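You operate a simulated robot arm through the tools that you are given. There is no shell and no other tool. Be economical: measure what you need, move in short steps, check, and stop when the job is done.

The job below is to be done with a simulated robot arm. You get a single attempt, and the scene is never put back.

Task
Shut the spinner down, cover its head, close the pink sugar tub.
Fine: Heat off first; the motor runs till HOT goes out; the steel cover goes on after that.
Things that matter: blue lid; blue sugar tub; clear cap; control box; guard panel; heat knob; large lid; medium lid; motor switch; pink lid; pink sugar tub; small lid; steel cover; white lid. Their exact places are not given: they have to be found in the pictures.

It is judged by the outcome, as a careful person would: the job done as asked, and still so three seconds after it is handed in. It fails if anything else is knocked over, pushed out of place, dropped, spilled or broken. Lids that push on must go on centred and level and be pressed home; caps that screw on are set level and turned clockwise until they are tight.

Robot
A 7-joint arm with a fingered hand on a trunk, on a base that drives. Base frame: it is fixed to the floor where the robot stands at the start and does not move with it; the origin is under the middle of the robot, x ahead of it, y to its left, z up; the surface under the hand at the start is at about z = 84. Readings come in cm, degrees, newtons and seconds.
Its first joint turns from -166.0 to 166.0 degrees. Places, roughly: blue lid (9x9x3 cm) [70, -10, 90]; control box [60, 20, 90]; heat knob [60, 20, 90]; motor switch [60, 20, 90]; pink lid (9x9x3 cm) [60, -10, 90]; white lid (9x9x3 cm) [70, -40, 90]. Payload 4.7 kg.
The tool frame sits at the grasp point between the pads (the TCP): z along the fingers, y along the line on which they close. The tips reach 3.6 cm beyond it. Largest opening 12 cm; the body of the gripper starts 4.2 cm behind the TCP. The gripper is a hand of 5 fingers: y runs from the thumb to the fingers, the wrist lies at [-1.8, -12.2, -21] in the tool frame, and closing takes about 1.5 s.
Orientation is that of the tool frame in the base frame, as [roll, pitch, yaw] about the fixed x, y, z axes, in that order (R = Rz(yaw) Ry(pitch) Rx(roll)). With the fingers straight down and the wrist toward the robot, the tool's x, y and z point along [0, 1, 0], [1, 0, 0] and [0, 0, -1] of the base frame.

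Tools
- The arm moves only by the tool apply_moves. Its argument "targets" is a list of rows, each an object of numbers (a shift or turn left out is 0, a gripper value left out holds the last): "x", "y", "z": the shift along the base's x, y, z in cm; "rx", "ry", "rz": the turn, a rotation vector about the base's x, y, z in rad; "claw": the finger opening in cm, from 0 to 12. In form: [{"x": .., "y": .., "z": .., "rx": .., "ry": .., "rz": .., "claw": ..}, ...]. A call has 1 to 12 rows; each row is the pose to reach, as a shift and turn from the pose commanded when the call began. Each row takes 0.2 s and may step no farther than 5 cm and 8.6 degrees from the row before; otherwise, or with a gripper value out of range, the whole call is refused. Where a pose cannot be reached the arm comes as near as it can. A force on the tool above 70 N (or 10 N above the force at the start of the call, whichever is more), or a blocked arm, ends the call early, and 0.2 s more pass. The fingers move at their own pace (about 4.5 cm/s each) and stop on an object; they squeeze with about 29 N. The grip force told is the motor's: it shows also when the fingers shut on nothing. Time passes only in rows, and 0.2 s behind the last, so rows that repeat a pose let the fingers close. The reply holds the time, the measured pose of the TCP, the force on the tool along the base axes, the opening and the grip force, in the units named above and with some noise, with the torque about the TCP (base axes, N m) and any sound that the robot's microphone picked up, and new pictures: "show" is both (left out), scene, wrist or none.
- Cameras (640 x 400 px; columns grow to the right, rows downward): "scene" is now at [-24.85, 11.97, 121.83]; the picture's right is [0.44, -0.90, 0.00], its down [-0.48, -0.24, -0.84] and it looks along [0.76, 0.37, -0.54] (base axes); focal length 214 px, centre (320, 200). "wrist" rides on the gripper at [7.3, -9.1, -14.3] in the tool frame; the picture's right is [-0.80, 0.28, -0.53], its down [-0.53, -0.73, 0.42] and it looks along [-0.27, 0.62, 0.74] (tool axes); focal length 234 px, centre (320, 200).
- base_move(legs): drives the robot by 1 to 6 legs, each [ahead, turn to the left] in cm and degrees, along the robot's own axes; the way and the turn of a leg run together, so that a leg with both is an arc; at most 150 cm and 180 degrees a leg. The arm and the cameras ride along, it lands a little off, and it stops where it bumps. It gives what a move gives, and a new picture of the scene camera.
- set_grasp(shape): the hand has 5 fingers and takes this shape, open, in about a second: jaw (thumb against the fingers, like two jaws); tri (thumb and two fingers); tip (a fingertip pinch); poke (one finger out to press); point (the index stretched); flat (the hand flat); cup (the hand cupped); fist (a fist). The gripper value then closes the fingers along that shape, each until it touches; the sizes above hold for jaw. It gives what a move gives, with no picture.
- pan_tilt(pan, tilt): turns the head with the scene camera to pan (to the left, within 143 degrees either way) and tilt (down, from -29 to 69), counted from straight ahead of the robot. It gives what a move gives, and a new picture of the scene camera.
- measure_at(camera, pixels): for up to 12 pixels [column, row] of the newest picture of that camera ("zoom" is the newest enlarged one), the place [x, y, z] in the base frame of the surface seen there, good to about 0.2 cm. It takes no simulated time.
- zoom(camera, box): a new picture of the part [left, top, right, bottom] of that camera's present view, enlarged. It takes no simulated time.
- job_done(): hands the job in; it is judged then, once.

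Keep the steps short. Do not move on a guess: measure, check each grasp and each placing, and mend mistakes. In all there are 80 turns and 260 pictures (those below and enlarged ones count). Leave the gripper open and the arm clear of the work at the hand-in unless told otherwise, and finish with a single line.

The tools are called after ">>>" as name(argument=value, ...) on one line, values as JSON. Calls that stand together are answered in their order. apply_moves: Moves the arm, as the interface text tells. Its arguments: {"type":"object","properties":{"targets":{"type":"array","items":{"type":"object","properties":{"x":{"type":"number"},"y":{"type":"number"},"z":{"type":"number"},"rx":{"type":"number"},"ry":{"type":"number"},"rz":{"type":"number"},"claw":{"type":"number"}}}},"show":{"type":"string","enum":["both","scene","wrist","none"]}},"required":["targets"]} The other tools are called the same way: set_grasp (shape) gives the hand a shape; base_move (legs) drives the base; pan_tilt (pan, tilt) turns the head that bears the scene camera; measure_at (camera, pixels) gives the place of the surface under pixels of a picture; zoom (camera, box) takes an enlarged picture of a part of a camera's view; job_done () hands the job in.

At the start:

```text
time_s: 0.0
tool_pos: [67.39, 5.11, 128.53]
tcp_rot: [180.0, 0.0, 90.0]
wrist_force: [0.3, -0.1, -0.3]
moment: [0.0, -0.01, 0.01]
width: 11.96
grip_force: 0.0
shape: jaw
robot x, y, heading: [0.19, 0.14, -0.1]
head pan, tilt: [26.1, 32.3]
```

scene: 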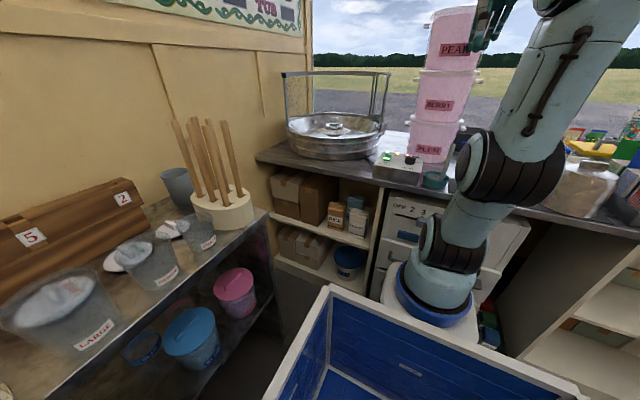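
wrist: 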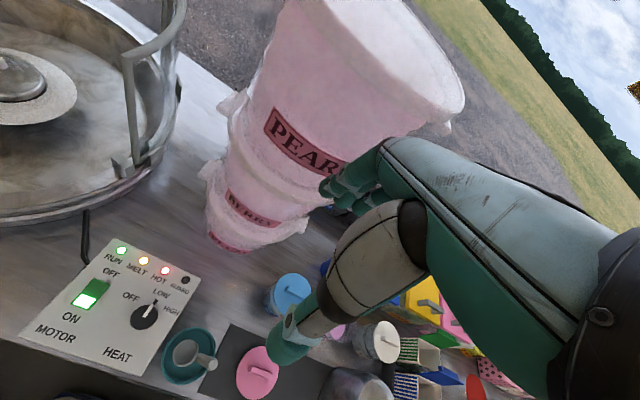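

I see the control box in the wrist view with RUN, MELT and HOT lit. I'll enlarge the box, the spinner and the lids, and look to the right with the head.

>>> zoom(camera="wrist", box=[20, 220, 240, 380])

>>> zoom(camera="wrist", box=[220, 250, 520, 400])

>>> zoom(camera="scene", box=[250, 50, 490, 200])

>>> pan_tilt(pan=-25, tilt=35)

```text
2.50 times, centred on (130, 300) of wrist
```

zoom: 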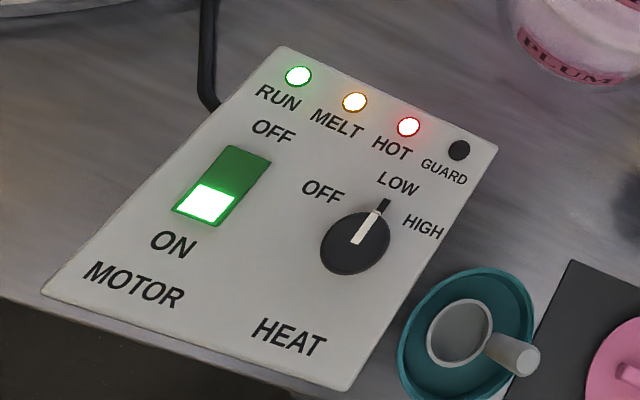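

```text
2.13 times, centred on (370, 325) of wrist
```

zoom: 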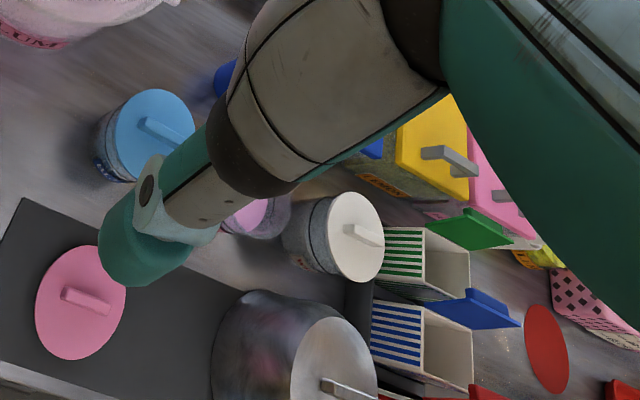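

```text
2.67 times, centred on (370, 125) of scene
```

zoom: 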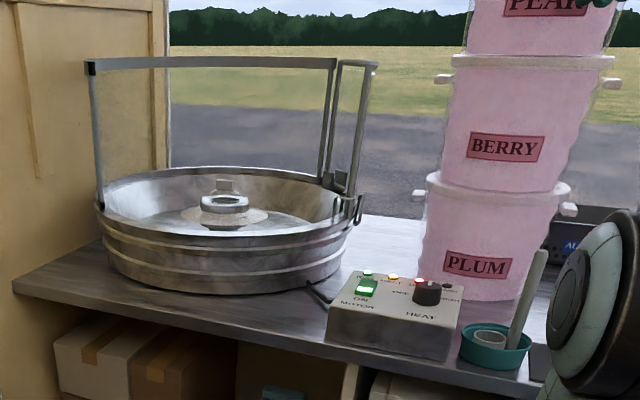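

```text
time_s: 1.2
tool_pos: [67.45, 5.11, 128.55]
tcp_rot: [-180.0, 0.0, 90.0]
wrist_force: [0.8, 0.0, 0.9]
moment: [0.0, -0.01, 0.02]
width: 11.93
grip_force: 0.1
shape: jaw
robot x, y, heading: [-0.26, 0.27, -0.2]
head pan, tilt: [-25.0, 35.0]
```

scene: 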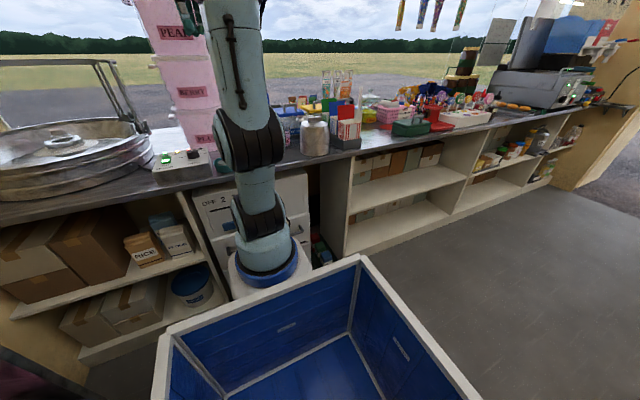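

The heat knob sits at LOW. I'll measure the box features and enlarge the other parts of the bench.

>>> measure_at(camera="wrist", pixels=[[143, 316], [148, 310], [153, 292], [138, 325], [85, 300], [103, 281], [98, 290], [122, 250], [164, 271], [30, 330], [150, 370], [190, 355]])

>>> zoom(camera="scene", box=[270, 60, 430, 160])

>>> zoom(camera="scene", box=[400, 30, 640, 180])

>>> zoom(camera="scene", box=[0, 40, 240, 190])

>>> zoom(camera="wrist", box=[0, 0, 240, 220])

```text
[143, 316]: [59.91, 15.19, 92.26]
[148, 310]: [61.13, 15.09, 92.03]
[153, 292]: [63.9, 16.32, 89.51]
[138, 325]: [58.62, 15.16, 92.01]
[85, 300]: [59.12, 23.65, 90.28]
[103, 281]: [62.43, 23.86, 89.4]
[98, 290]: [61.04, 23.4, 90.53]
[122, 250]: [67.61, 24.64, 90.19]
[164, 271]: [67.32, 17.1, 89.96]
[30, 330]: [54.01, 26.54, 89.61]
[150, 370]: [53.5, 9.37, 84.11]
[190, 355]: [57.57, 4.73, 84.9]
```

```text
4.00 times, centred on (350, 110) of scene
```

zoom: 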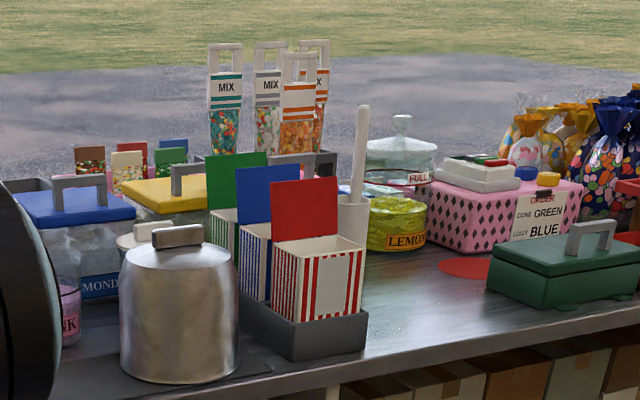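

```text
2.67 times, centred on (520, 105) of scene
```

zoom: 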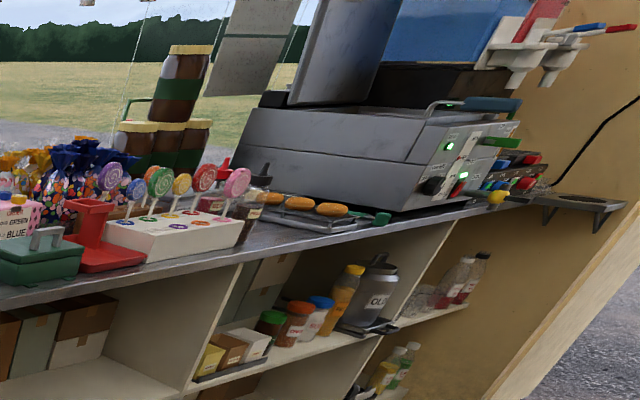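

```text
2.67 times, centred on (120, 115) of scene
```

zoom: 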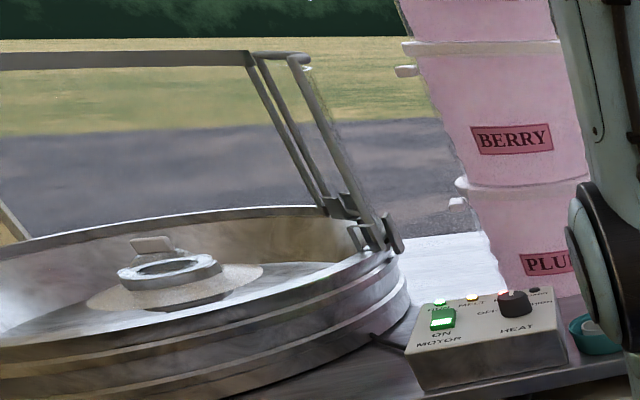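

```text
1.82 times, centred on (120, 110) of wrist
```

zoom: 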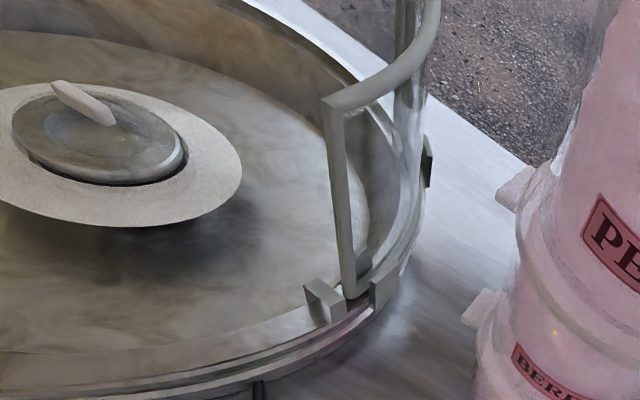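

Next I'll measure the knob labels to get the turn angle, plus the spinner, cover and lids.

>>> measure_at(camera="wrist", pixels=[[161, 293], [131, 296], [171, 310], [144, 318], [155, 300], [25, 80], [60, 85], [30, 70], [258, 372], [288, 293], [390, 340], [380, 388]])

>>> zoom(camera="wrist", box=[110, 270, 190, 340])

>>> measure_at(camera="scene", pixels=[[315, 120], [314, 152], [300, 140], [330, 138], [315, 126], [65, 138], [58, 150], [72, 148], [142, 125], [100, 62]])

```text
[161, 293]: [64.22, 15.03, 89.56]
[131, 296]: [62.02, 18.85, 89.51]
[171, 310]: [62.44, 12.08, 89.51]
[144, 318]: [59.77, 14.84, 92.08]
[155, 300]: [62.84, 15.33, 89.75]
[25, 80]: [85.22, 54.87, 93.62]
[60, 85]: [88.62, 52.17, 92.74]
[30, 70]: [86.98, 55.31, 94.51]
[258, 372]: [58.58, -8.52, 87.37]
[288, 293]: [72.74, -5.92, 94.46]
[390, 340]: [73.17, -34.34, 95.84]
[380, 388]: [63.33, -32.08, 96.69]
```

```text
5.71 times, centred on (150, 305) of wrist
```

zoom: 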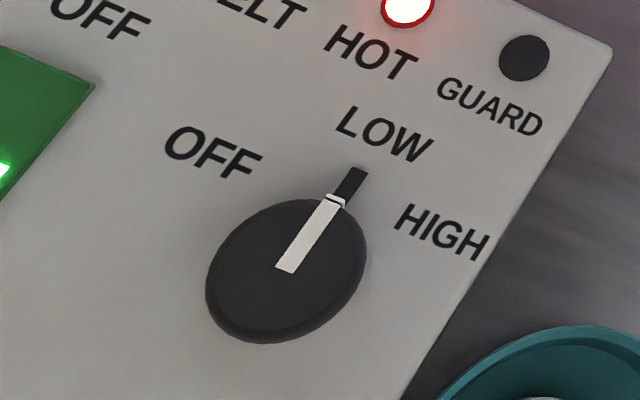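

```text
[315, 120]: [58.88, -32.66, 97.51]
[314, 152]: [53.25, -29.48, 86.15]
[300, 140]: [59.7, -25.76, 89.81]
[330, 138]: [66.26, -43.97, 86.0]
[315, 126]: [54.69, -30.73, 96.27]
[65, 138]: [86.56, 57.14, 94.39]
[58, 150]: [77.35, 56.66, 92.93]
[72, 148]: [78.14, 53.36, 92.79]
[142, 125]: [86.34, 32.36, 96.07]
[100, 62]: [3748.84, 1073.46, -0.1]
```

The knob centre is about (60.1, 15.1), top at z 92.1. The pointer at LOW looks along +x and OFF lies about 60° counter-clockwise. I'll check the stack's place, then shape the hand to a fingertip pinch and move back away from the stack first.

>>> measure_at(camera="wrist", pixels=[[260, 160], [235, 220], [215, 175], [290, 60], [400, 60], [190, 362], [212, 360], [170, 340]])

>>> set_grasp(shape="tip")

>>> apply_moves(targets=[{"x": -4}, {"x": -7.3, "y": 2}, {"x": -7.3, "y": 6}, {"x": -7.3, "y": 10}, {"x": -7.3, "y": 10, "z": -5}, {"x": -7.3, "y": 10, "z": -10}, {"x": -7.3, "y": 10, "z": -15}, {"x": -7.3, "y": 10, "z": -20}])

>>> pan_tilt(pan=15, tilt=32)

```text
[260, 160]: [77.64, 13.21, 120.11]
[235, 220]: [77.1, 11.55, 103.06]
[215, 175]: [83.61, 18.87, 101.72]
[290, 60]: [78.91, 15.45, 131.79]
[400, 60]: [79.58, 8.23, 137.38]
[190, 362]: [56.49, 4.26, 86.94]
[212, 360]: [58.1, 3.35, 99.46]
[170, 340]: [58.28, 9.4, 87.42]
```

```text
time_s: 2.1
tool_pos: [67.36, 4.99, 128.66]
tcp_rot: [-180.0, -0.1, 90.0]
wrist_force: [0.7, 0.6, -0.5]
moment: [0.01, -0.02, 0.03]
width: 12.01
grip_force: 0.0
shape: tip
robot x, y, heading: [0.2, 0.12, -0.1]
head pan, tilt: [-25.0, 35.0]
```

```text
time_s: 3.9
tool_pos: [59.93, 15.03, 108.55]
tcp_rot: [179.9, 0.0, 90.0]
wrist_force: [0.0, -0.4, 0.3]
moment: [0.0, -0.03, 0.0]
width: 11.99
grip_force: 0.0
shape: tip
robot x, y, heading: [-0.11, 0.12, 0.0]
head pan, tilt: [-25.0, 35.0]
```

scene: 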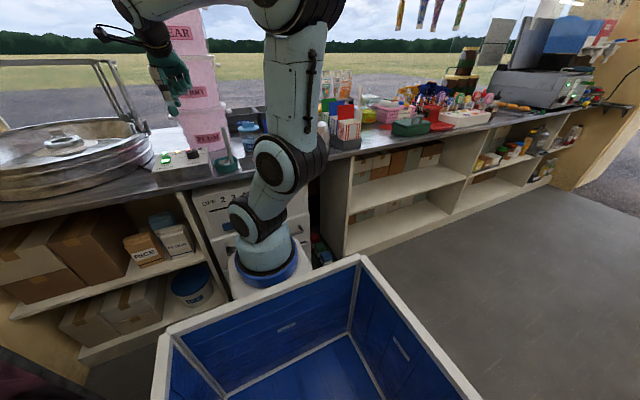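
wrist: 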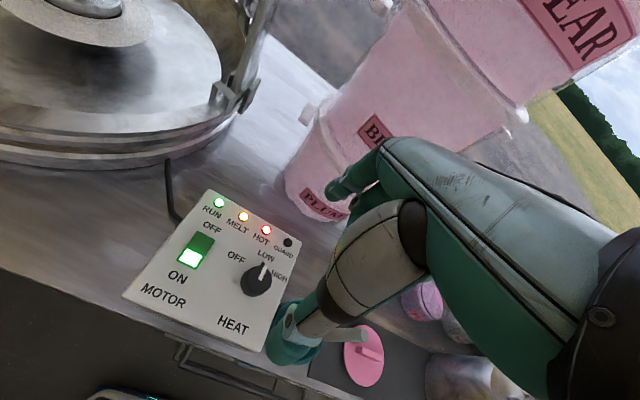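

```text
time_s: 5.0
tool_pos: [59.87, 15.08, 108.62]
tcp_rot: [-180.0, 0.0, 90.0]
wrist_force: [-0.1, -0.9, -0.3]
moment: [-0.03, -0.02, 0.02]
width: 11.99
grip_force: 0.1
shape: tip
robot x, y, heading: [0.07, -0.0, -0.1]
head pan, tilt: [15.0, 32.0]
```

scene: 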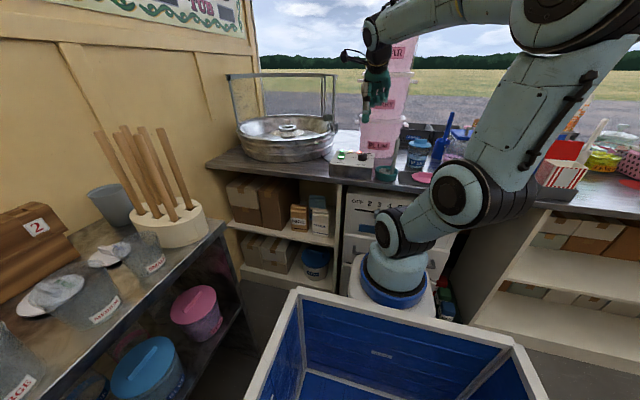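

The pinch shape is open 12 cm. I'll close it to about 5 cm above the knob and look at where the fingertips are.

>>> apply_moves(targets=[{"z": -3, "claw": 5}, {"z": -6, "claw": 5}, {"z": -6, "claw": 5}, {"z": -6, "claw": 5}])

>>> zoom(camera="scene", box=[320, 60, 440, 190])

>>> zoom(camera="wrist", box=[180, 150, 420, 380])

```text
time_s: 6.0
tool_pos: [59.96, 15.01, 102.63]
tcp_rot: [179.9, 0.0, 89.9]
wrist_force: [-0.1, -0.2, 0.1]
moment: [-0.01, -0.01, 0.03]
width: 5.08
grip_force: 0.1
shape: tip
robot x, y, heading: [0.41, 0.12, -0.1]
head pan, tilt: [15.0, 32.0]
```

scene: 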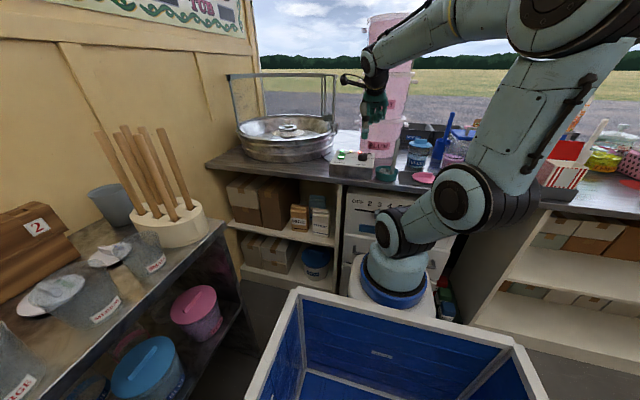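
wrist: 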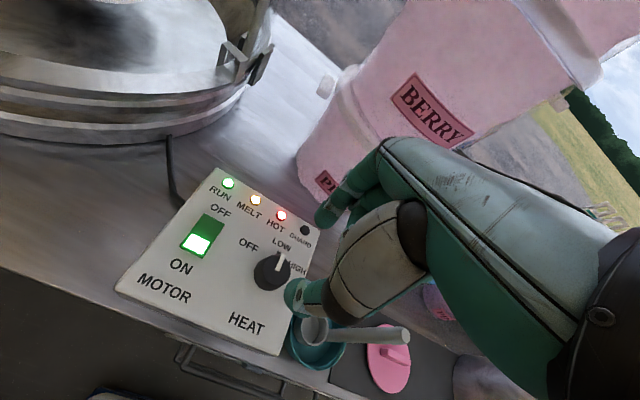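

```text
3.08 times, centred on (380, 125) of scene
```

zoom: 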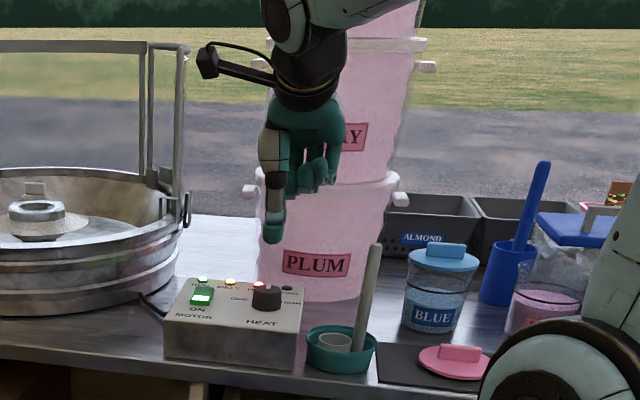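

```text
1.74 times, centred on (300, 265) of wrist
```

zoom: 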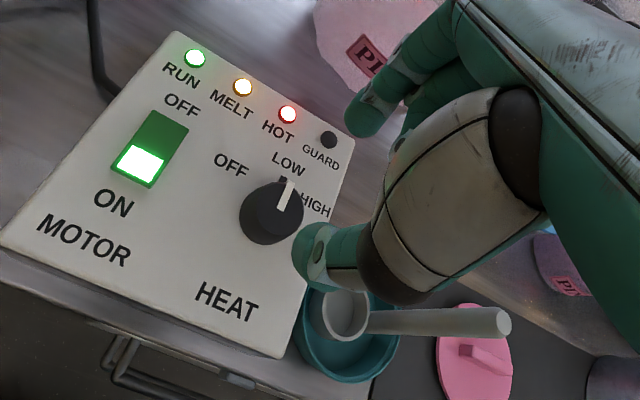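

The thumb tip shows at about wrist (292,292) and the index tip at (320,218). I'll measure both.

>>> measure_at(camera="wrist", pixels=[[291, 285], [292, 297], [318, 218], [324, 222], [298, 305], [270, 272], [262, 281]])

```text
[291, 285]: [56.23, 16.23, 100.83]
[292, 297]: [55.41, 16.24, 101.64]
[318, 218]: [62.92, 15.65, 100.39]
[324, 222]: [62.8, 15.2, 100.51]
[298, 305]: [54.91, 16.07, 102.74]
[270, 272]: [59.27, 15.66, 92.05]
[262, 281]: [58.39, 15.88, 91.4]
```

The fingertips straddle the knob. I'll lower 8.8 cm so the tips sit just above the panel, without closing yet.

>>> apply_moves(targets=[{"z": -4, "claw": 5}, {"z": -7, "claw": 5}, {"z": -8.7, "claw": 5}])

>>> zoom(camera="wrist", box=[180, 150, 420, 380])

```text
time_s: 6.8
tool_pos: [60.01, 15.17, 93.85]
tcp_rot: [-180.0, 0.0, 90.0]
wrist_force: [-0.5, 0.1, 0.0]
moment: [-0.03, 0.0, 0.02]
width: 5.08
grip_force: 0.1
shape: tip
robot x, y, heading: [-0.03, 0.12, -0.0]
head pan, tilt: [15.0, 32.0]
```

scene: 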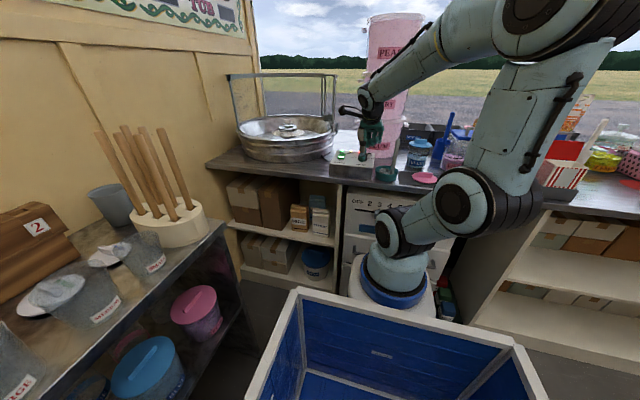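
wrist: 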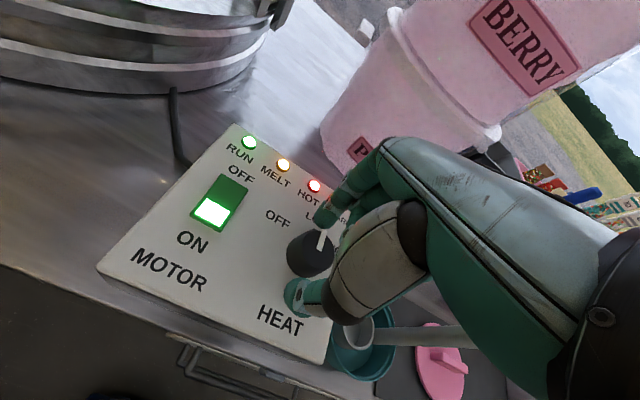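

```text
1.74 times, centred on (300, 265) of wrist
```

zoom: 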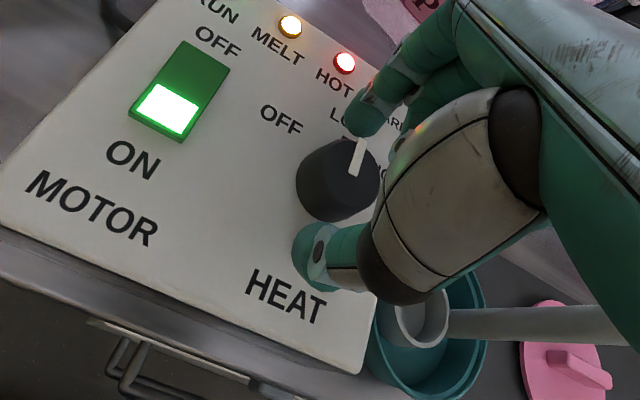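

I'll check the sideways alignment of the knob against the tips before closing.

>>> measure_at(camera="zoom", pixels=[[338, 170], [300, 180], [330, 215], [360, 155], [310, 235], [300, 260], [360, 115], [370, 128], [325, 150]])

```text
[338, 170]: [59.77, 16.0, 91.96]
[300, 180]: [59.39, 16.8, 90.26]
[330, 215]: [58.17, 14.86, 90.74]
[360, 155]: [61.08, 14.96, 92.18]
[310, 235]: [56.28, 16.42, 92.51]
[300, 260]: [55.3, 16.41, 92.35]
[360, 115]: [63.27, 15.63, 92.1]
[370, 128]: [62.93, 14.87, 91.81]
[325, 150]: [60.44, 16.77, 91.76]
```

The knob is about 3.6 cm across, centred at (60, 15), and lies between the tips. I'll close on it.

>>> apply_moves(targets=[{"claw": 2.5}, {"claw": 2.5}, {"claw": 2.5}, {"claw": 2.5}], show="wrist")

```text
time_s: 7.8
tool_pos: [60.02, 15.07, 93.87]
tcp_rot: [179.9, 0.0, 89.9]
wrist_force: [-0.3, -0.1, -1.7]
moment: [0.0, -0.06, 0.01]
width: 3.06
grip_force: 29.2
shape: tip
robot x, y, heading: [-0.01, 0.01, -0.0]
head pan, tilt: [15.0, 32.0]
```

wrist: 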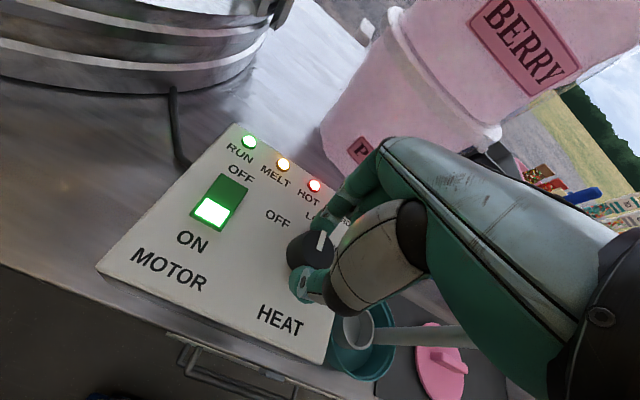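

The knob is gripped at 3.1 cm with 29 N. I'll turn 60° counter-clockwise toward OFF in 7 steps.

>>> apply_moves(targets=[{"rz": 0.15}, {"rz": 0.3}, {"rz": 0.45}, {"rz": 0.6}, {"rz": 0.75}, {"rz": 0.9}, {"rz": 1.05}], show="wrist")

>>> zoom(camera="scene", box=[320, 100, 420, 190])

```text
time_s: 9.4
tool_pos: [60.01, 15.14, 93.82]
tcp_rot: [179.9, 0.0, 150.3]
wrist_force: [-1.6, 2.3, -2.6]
moment: [0.06, 0.04, 0.03]
width: 3.1
grip_force: 29.6
shape: tip
robot x, y, heading: [0.11, -0.59, -0.1]
head pan, tilt: [15.0, 32.0]
```

wrist: 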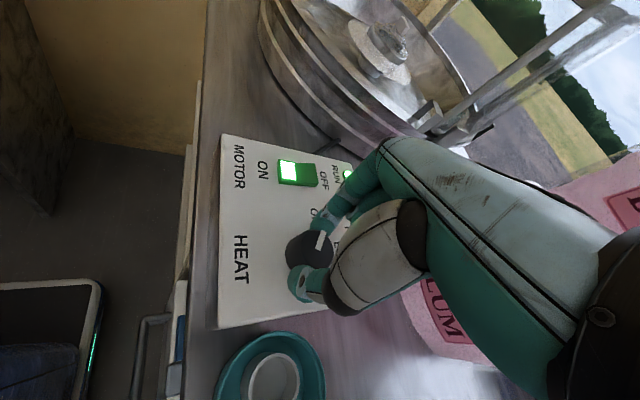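

```text
4.44 times, centred on (370, 145) of scene
```

zoom: 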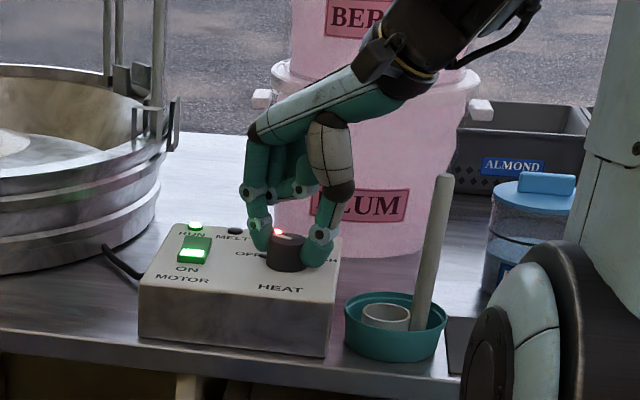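

MELT has gone out and HOT is still on. I'll open the fingers, rise straight up, and check the pointer.

>>> apply_moves(targets=[{"claw": 5}, {"claw": 5}, {"claw": 5}, {"z": 4, "claw": 5}, {"z": 8}, {"z": 12}], show="wrist")

>>> zoom(camera="wrist", box=[200, 100, 400, 330])

>>> zoom(camera="scene", box=[320, 110, 420, 190])

```text
time_s: 10.8
tool_pos: [59.95, 15.03, 105.96]
tcp_rot: [-179.9, -0.1, 150.1]
wrist_force: [-0.7, 0.5, -0.5]
moment: [0.01, 0.01, 0.03]
width: 4.98
grip_force: 0.2
shape: tip
robot x, y, heading: [-0.11, 0.11, 0.0]
head pan, tilt: [15.0, 32.0]
```

wrist: 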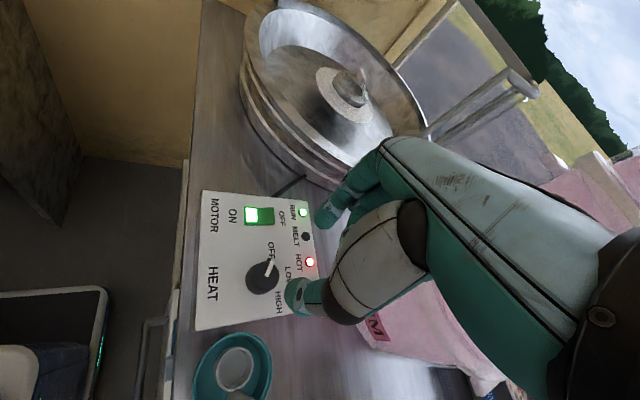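

```text
1.74 times, centred on (300, 215) of wrist
```

zoom: 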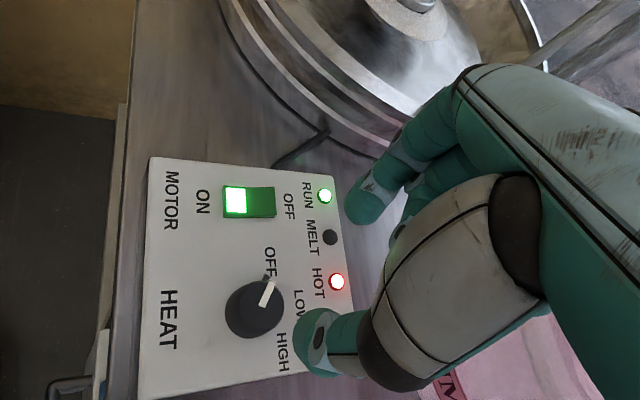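

```text
5.00 times, centred on (370, 150) of scene
```

zoom: 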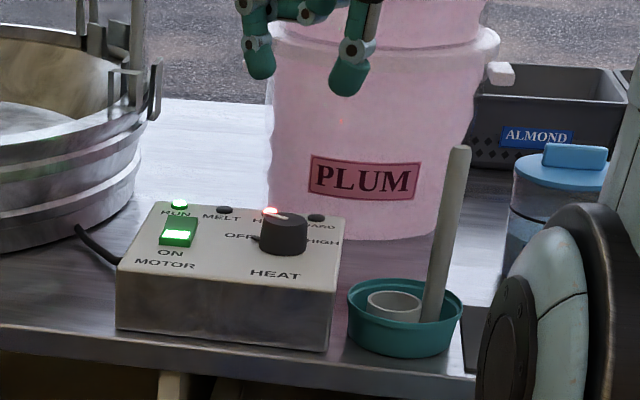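

The pointer now sits at OFF, MELT is dark, and RUN and HOT are lit. While it cools I'll raise the hand, turn back and go over toward the pink lid to look.

>>> apply_moves(targets=[{"z": 5, "rz": -0.15, "claw": 12}, {"z": 10, "rz": -0.3}, {"x": -2, "z": 15, "rz": -0.45}, {"x": -5, "z": 18, "rz": -0.6}, {"x": -5, "y": -4, "z": 18, "rz": -0.75}, {"x": -5, "y": -8, "z": 18, "rz": -0.9}, {"x": -5, "y": -12, "z": 18, "rz": -1.05}, {"x": -5, "y": -16.5, "z": 18, "rz": -1.05}, {"x": -5, "y": -20, "z": 18, "rz": -1.05}])

>>> pan_tilt(pan=5, tilt=30)

```text
refused: row 3 steps farther than a row can; nothing moved
```

```text
time_s: 11.5
tool_pos: [60.08, 15.13, 105.83]
tcp_rot: [179.9, 0.0, 150.2]
wrist_force: [-0.3, 0.1, -0.8]
moment: [0.01, -0.02, -0.02]
width: 4.97
grip_force: 0.0
shape: tip
robot x, y, heading: [0.21, 0.13, 0.1]
head pan, tilt: [5.0, 30.0]
```

scene: 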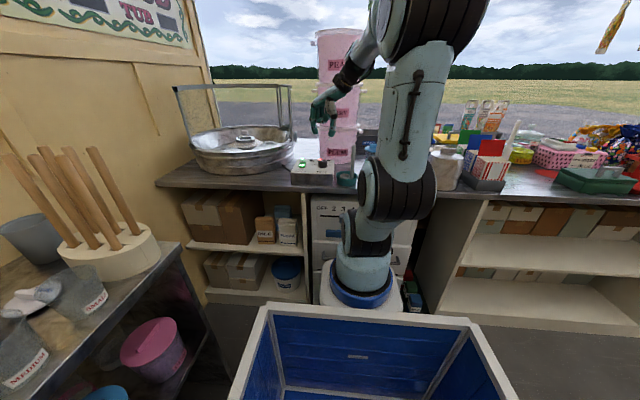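

One row stepped slightly too far, so I'll send the same path with smaller steps.

>>> apply_moves(targets=[{"z": 5, "rz": -0.14, "claw": 12}, {"z": 9.5, "rz": -0.28}, {"x": -2, "z": 13.5, "rz": -0.42}, {"x": -5, "z": 17, "rz": -0.56}, {"x": -5, "y": -4, "z": 18, "rz": -0.7}, {"x": -5, "y": -8, "z": 18, "rz": -0.84}, {"x": -5, "y": -12, "z": 18, "rz": -0.96}, {"x": -5, "y": -16.5, "z": 18, "rz": -1.05}, {"x": -5, "y": -20, "z": 18, "rz": -1.05}])

>>> zoom(camera="wrist", box=[160, 160, 560, 400])

```text
time_s: 13.5
tool_pos: [55.08, -5.11, 124.07]
tcp_rot: [-180.0, 0.0, 90.1]
wrist_force: [-0.1, 1.0, 0.2]
moment: [-0.02, -0.01, -0.02]
width: 11.97
grip_force: 0.0
shape: tip
robot x, y, heading: [0.13, 0.03, -0.3]
head pan, tilt: [5.0, 30.0]
```

scene: 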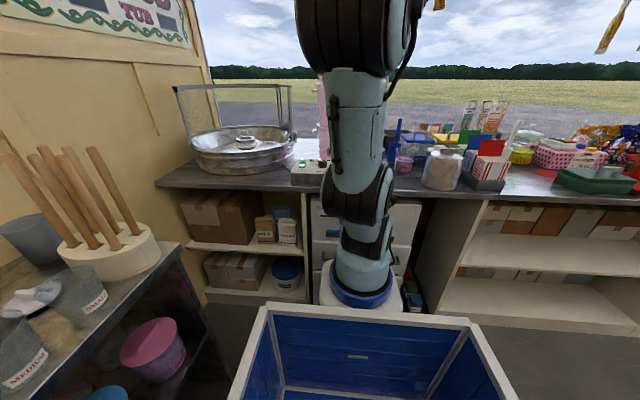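
wrist: 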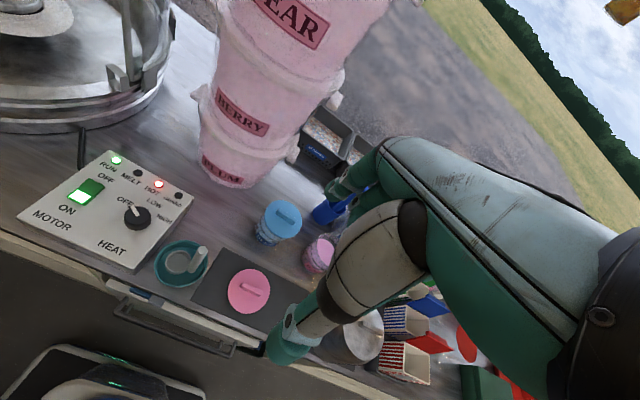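

```text
1.60 times, centred on (360, 280) of wrist
```

zoom: 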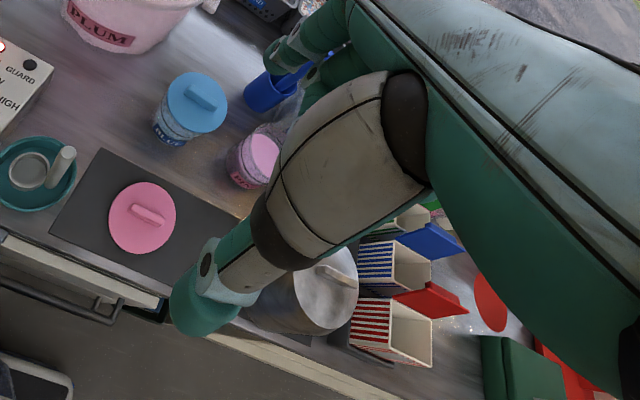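

The pink lid is at wrist (248,290) and the open pink tub at (318,255). I'll measure them and enlarge them.

>>> zoom(camera="wrist", box=[190, 190, 350, 320])

>>> measure_at(camera="zoom", pixels=[[205, 396], [225, 375], [275, 405], [265, 415], [150, 390], [300, 420], [230, 320], [215, 470], [480, 260], [555, 240], [520, 215], [505, 300]])

```text
3.08 times, centred on (270, 255) of wrist
```

zoom: 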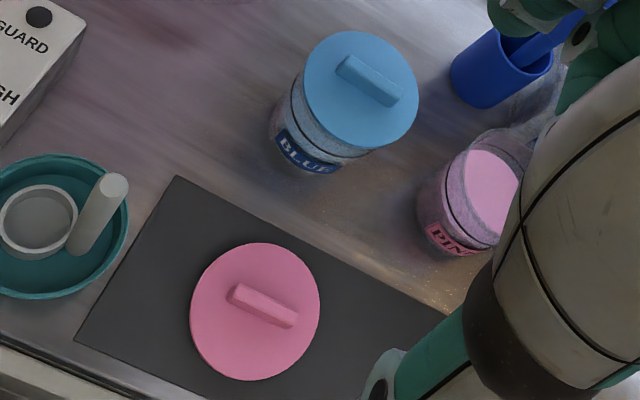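

```text
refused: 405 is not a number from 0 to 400
```

>>> measure_at(camera="zoom", pixels=[[240, 290], [290, 317], [265, 305], [192, 310], [319, 300], [262, 244], [245, 380], [470, 165], [520, 150], [490, 190], [455, 215], [535, 130]])

>>> measure_at(camera="scene", pixels=[[403, 163], [397, 157], [410, 158], [441, 165], [428, 170], [459, 170], [445, 150]])

>>> zoom(camera="scene", box=[380, 100, 540, 200])

```text
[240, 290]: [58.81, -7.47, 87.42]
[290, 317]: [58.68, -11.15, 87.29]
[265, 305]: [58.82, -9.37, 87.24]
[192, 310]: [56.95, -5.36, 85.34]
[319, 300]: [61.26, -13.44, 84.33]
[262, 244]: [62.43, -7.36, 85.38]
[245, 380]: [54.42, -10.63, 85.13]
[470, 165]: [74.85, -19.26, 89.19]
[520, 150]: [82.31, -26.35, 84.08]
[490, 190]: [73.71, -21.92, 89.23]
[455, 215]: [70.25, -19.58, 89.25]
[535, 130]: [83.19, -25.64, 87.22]
```

```text
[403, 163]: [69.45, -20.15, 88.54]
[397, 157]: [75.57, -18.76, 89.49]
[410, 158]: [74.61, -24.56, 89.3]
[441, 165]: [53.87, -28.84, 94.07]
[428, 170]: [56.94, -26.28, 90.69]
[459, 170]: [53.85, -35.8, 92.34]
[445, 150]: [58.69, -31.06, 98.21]
```

```text
4.00 times, centred on (460, 150) of scene
```

zoom: 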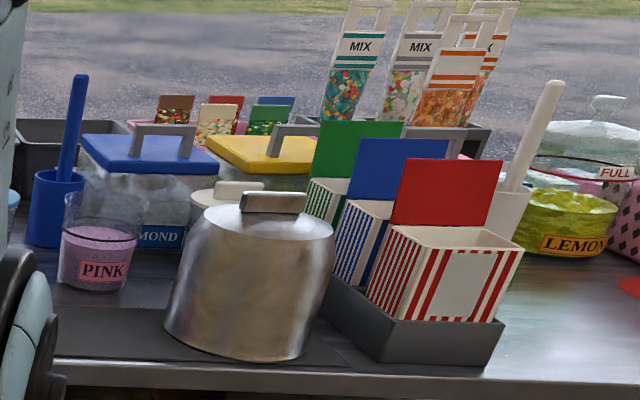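

The tub is clear with a rim above the sugar. I'll measure its rim, base and neighbours in this zoomed view.

>>> measure_at(camera="zoom", pixels=[[66, 192], [143, 208], [100, 222], [105, 188], [90, 290], [60, 280], [125, 290], [78, 76], [55, 176], [150, 170], [165, 130], [225, 190]])

>>> apply_moves(targets=[{"y": -4}, {"y": -8}, {"y": -12}])

>>> zoom(camera="wrist", box=[150, 150, 330, 290])

```text
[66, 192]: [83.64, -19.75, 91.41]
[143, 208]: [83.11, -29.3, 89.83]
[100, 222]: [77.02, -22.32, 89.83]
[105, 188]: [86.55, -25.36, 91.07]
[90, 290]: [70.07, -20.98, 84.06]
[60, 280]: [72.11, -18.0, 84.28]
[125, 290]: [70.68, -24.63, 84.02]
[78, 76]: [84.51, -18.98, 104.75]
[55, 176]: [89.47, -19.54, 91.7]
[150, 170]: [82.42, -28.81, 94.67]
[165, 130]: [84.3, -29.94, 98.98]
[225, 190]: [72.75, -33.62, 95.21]
```

```text
time_s: 14.3
tool_pos: [55.01, -16.98, 124.0]
tcp_rot: [179.9, 0.2, 90.0]
wrist_force: [-0.6, 0.8, 1.0]
moment: [-0.06, -0.06, -0.04]
width: 11.97
grip_force: 0.0
shape: tip
robot x, y, heading: [-0.4, 0.11, -0.3]
head pan, tilt: [5.0, 30.0]
```

scene: 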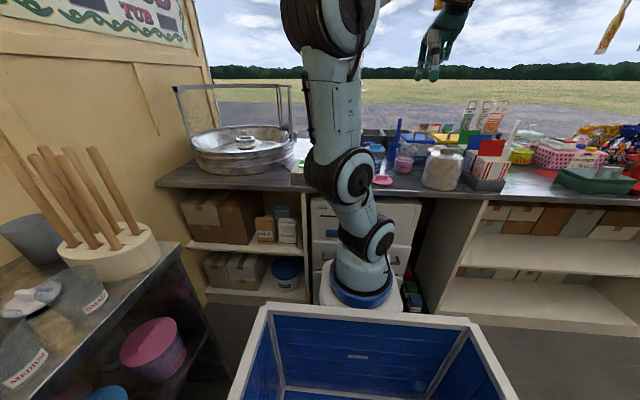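
wrist: 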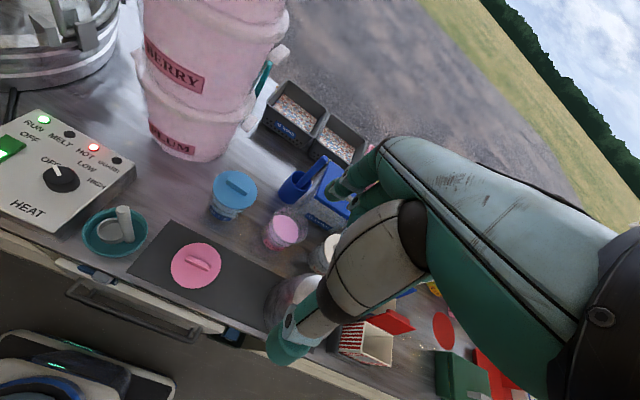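

```text
2.86 times, centred on (240, 220) of wrist
```

zoom: 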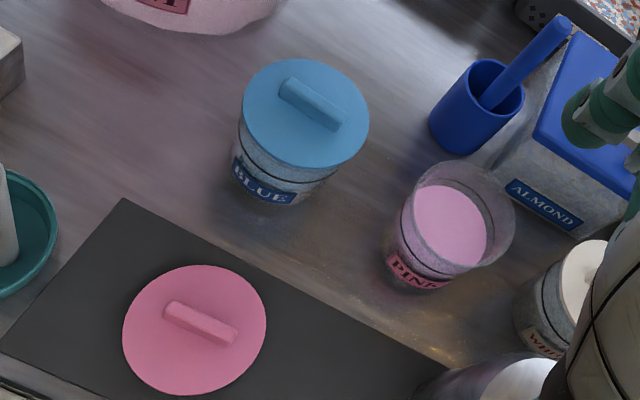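

Now the tub shows fully. I'll measure the sugar disc edges, the rim, the lid, the blue tub's lid height for comparison, and the white jar.

>>> measure_at(camera="zoom", pixels=[[416, 205], [485, 245], [445, 188], [450, 263], [417, 178], [514, 215], [465, 162], [400, 240], [200, 322], [305, 150], [590, 262], [560, 25]])

>>> measure_at(camera="zoom", pixels=[[176, 310], [228, 335], [124, 335], [266, 320], [205, 266], [190, 394], [245, 110], [368, 125], [310, 60], [305, 169], [420, 285], [240, 180]])

```text
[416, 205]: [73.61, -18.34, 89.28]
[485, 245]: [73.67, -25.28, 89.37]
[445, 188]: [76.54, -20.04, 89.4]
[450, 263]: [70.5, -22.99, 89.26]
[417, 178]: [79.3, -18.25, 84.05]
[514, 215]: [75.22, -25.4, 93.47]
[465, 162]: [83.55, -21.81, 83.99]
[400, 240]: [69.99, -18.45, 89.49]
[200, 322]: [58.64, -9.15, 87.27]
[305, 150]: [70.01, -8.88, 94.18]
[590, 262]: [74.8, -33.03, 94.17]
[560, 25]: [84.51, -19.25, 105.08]
```

```text
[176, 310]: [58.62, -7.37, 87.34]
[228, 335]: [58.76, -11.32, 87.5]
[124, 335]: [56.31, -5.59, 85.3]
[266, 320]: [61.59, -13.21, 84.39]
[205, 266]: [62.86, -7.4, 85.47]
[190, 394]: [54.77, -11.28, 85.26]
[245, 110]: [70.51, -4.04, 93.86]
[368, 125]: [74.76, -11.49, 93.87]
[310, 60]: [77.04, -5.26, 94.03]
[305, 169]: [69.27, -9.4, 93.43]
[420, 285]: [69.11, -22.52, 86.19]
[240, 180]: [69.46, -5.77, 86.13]
```

Pink tub: centre about (73.55, −21.8), rim z ≈ 93.4. Pink lid: handle centred at (58.7, −9.35), along y, top z 87.4. Next I'll take the jaw shape and come down above the lid.

>>> set_grasp(shape="jaw")

>>> apply_moves(targets=[{"x": 2, "y": 4, "z": -2, "claw": 5}, {"x": 3.7, "y": 7.6, "z": -5}, {"x": 3.7, "y": 7.6, "z": -10}, {"x": 3.7, "y": 7.6, "z": -15}, {"x": 3.7, "y": 7.6, "z": -20}, {"x": 3.7, "y": 7.6, "z": -25}, {"x": 3.7, "y": 7.6, "z": -29}])

>>> zoom(camera="wrist", box=[180, 150, 420, 380])

```text
time_s: 15.2
tool_pos: [55.09, -16.97, 123.89]
tcp_rot: [179.9, 0.0, 89.9]
wrist_force: [0.0, 0.0, 0.0]
moment: [0.01, 0.03, 0.02]
width: 11.94
grip_force: 0.0
shape: jaw
robot x, y, heading: [0.05, -0.37, 0.3]
head pan, tilt: [5.0, 30.0]
```

```text
time_s: 16.8
tool_pos: [58.83, -9.27, 94.85]
tcp_rot: [180.0, 0.0, 90.0]
wrist_force: [-0.1, 0.5, 0.7]
moment: [0.03, 0.01, 0.0]
width: 5.06
grip_force: 0.1
shape: jaw
robot x, y, heading: [-0.04, -0.12, 0.2]
head pan, tilt: [5.0, 30.0]
```

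scene: 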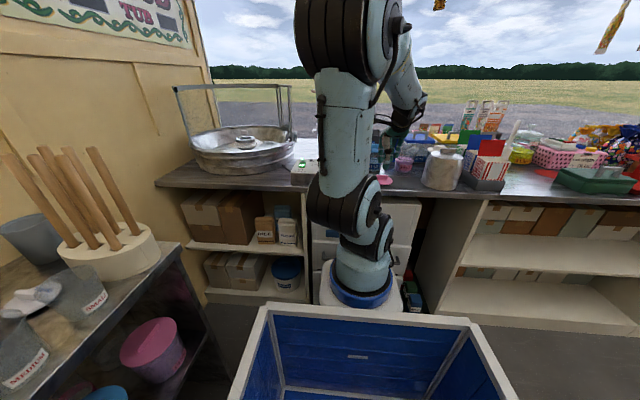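
wrist: 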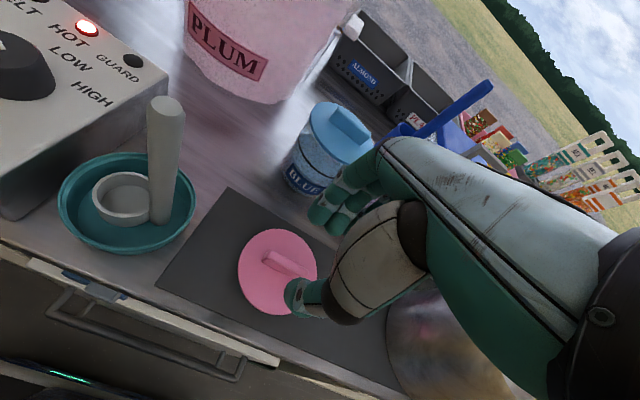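

```text
1.74 times, centred on (300, 265) of wrist
```

zoom: 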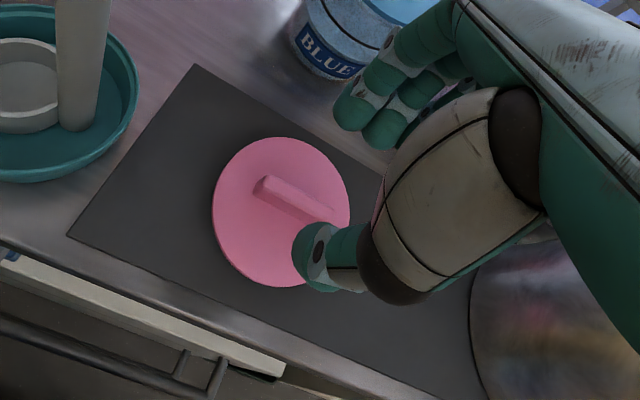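

The fingers are aligned over the handle. I'll lower 5.5 cm, so the tips end about 0.3 cm above the plate, and close.

>>> apply_moves(targets=[{"z": -3, "claw": 5}, {"z": -5.4, "claw": 5}], show="none")

>>> apply_moves(targets=[{"claw": 0}, {"claw": 0}, {"claw": 0}, {"claw": 0}, {"claw": 0}, {"claw": 0}], show="wrist")

>>> zoom(camera="wrist", box=[180, 150, 420, 380])

```text
time_s: 17.4
tool_pos: [58.72, -9.39, 89.41]
tcp_rot: [179.8, 0.0, 90.0]
wrist_force: [-0.3, 0.1, 0.3]
moment: [0.0, 0.04, -0.02]
width: 5.04
grip_force: 0.0
shape: jaw
robot x, y, heading: [0.04, -0.35, 0.2]
head pan, tilt: [5.0, 30.0]
```

```text
time_s: 18.8
tool_pos: [58.74, -9.39, 89.47]
tcp_rot: [179.9, 0.0, 90.1]
wrist_force: [-0.8, -1.1, 1.4]
moment: [0.01, -0.03, -0.03]
width: 0.62
grip_force: 29.4
shape: jaw
robot x, y, heading: [-0.01, 0.05, 0.2]
head pan, tilt: [5.0, 30.0]
```

wrist: 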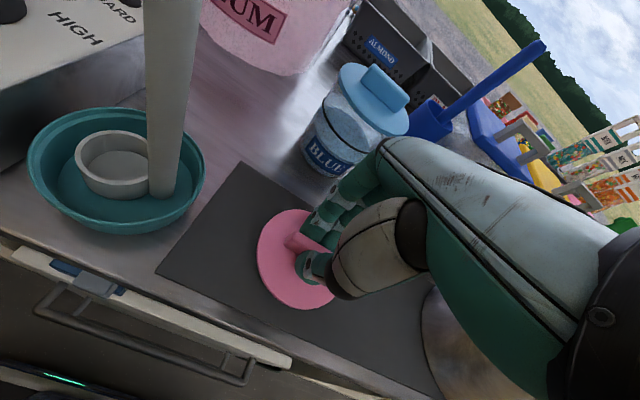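

```text
1.74 times, centred on (300, 265) of wrist
```

zoom: 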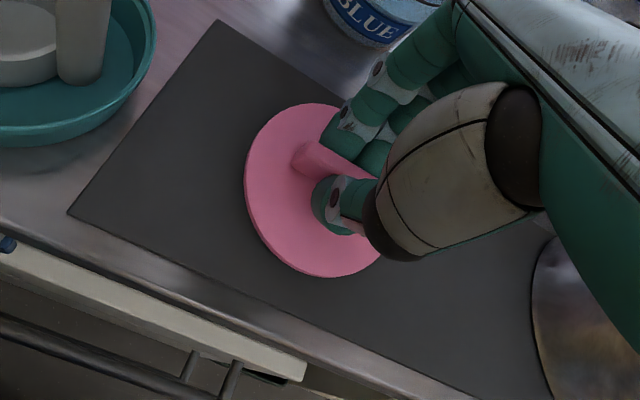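

The handle is held (0.6 cm opening, 29 N). I'll lift 15 cm and check the lid hangs level.

>>> apply_moves(targets=[{"z": 2, "claw": 0}, {"z": 5}, {"z": 10}, {"z": 15}], show="both")

>>> zoom(camera="wrist", box=[180, 150, 420, 380])

>>> measure_at(camera="wrist", pixels=[[262, 250], [275, 225], [300, 300], [270, 285], [325, 298], [290, 215]])

```text
time_s: 19.8
tool_pos: [58.71, -9.42, 104.32]
tcp_rot: [-179.9, 0.0, 90.0]
wrist_force: [0.1, 0.0, 0.3]
moment: [0.02, 0.0, 0.0]
width: 0.61
grip_force: 28.9
shape: jaw
robot x, y, heading: [-0.26, 0.42, 0.1]
head pan, tilt: [5.0, 30.0]
```

scene: 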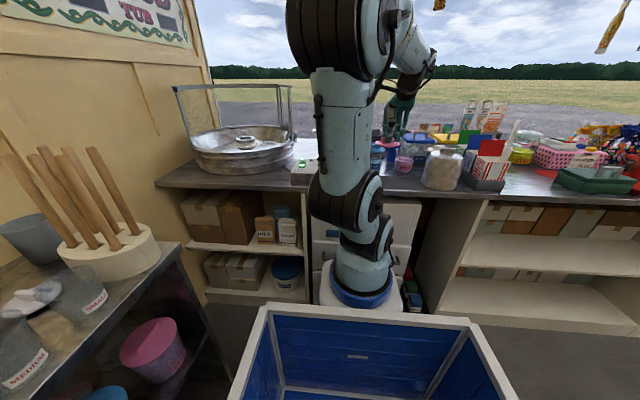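
wrist: 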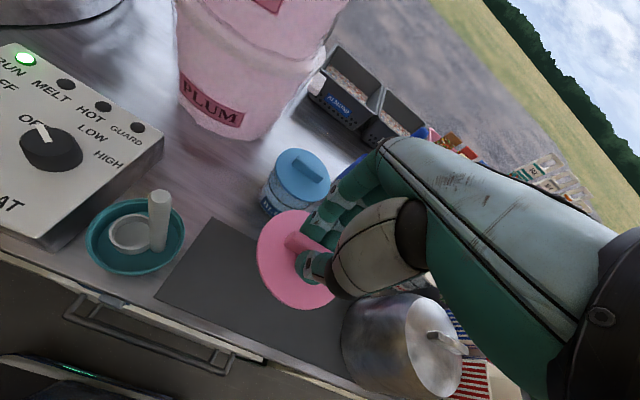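

```text
1.74 times, centred on (300, 265) of wrist
```

zoom: 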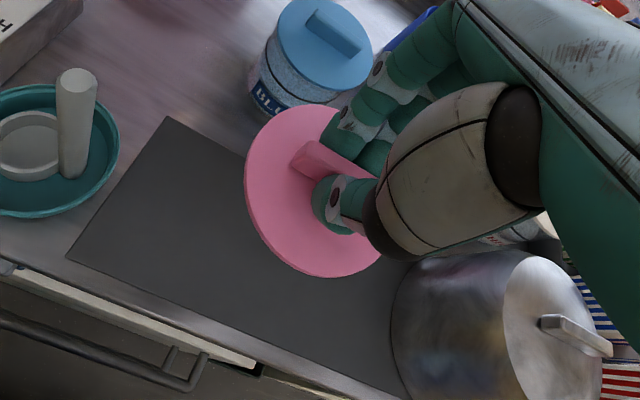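

```text
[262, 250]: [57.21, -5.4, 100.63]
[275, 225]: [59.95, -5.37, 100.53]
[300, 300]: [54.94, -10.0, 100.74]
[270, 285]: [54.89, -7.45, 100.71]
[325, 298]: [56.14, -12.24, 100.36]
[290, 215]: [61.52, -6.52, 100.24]
```

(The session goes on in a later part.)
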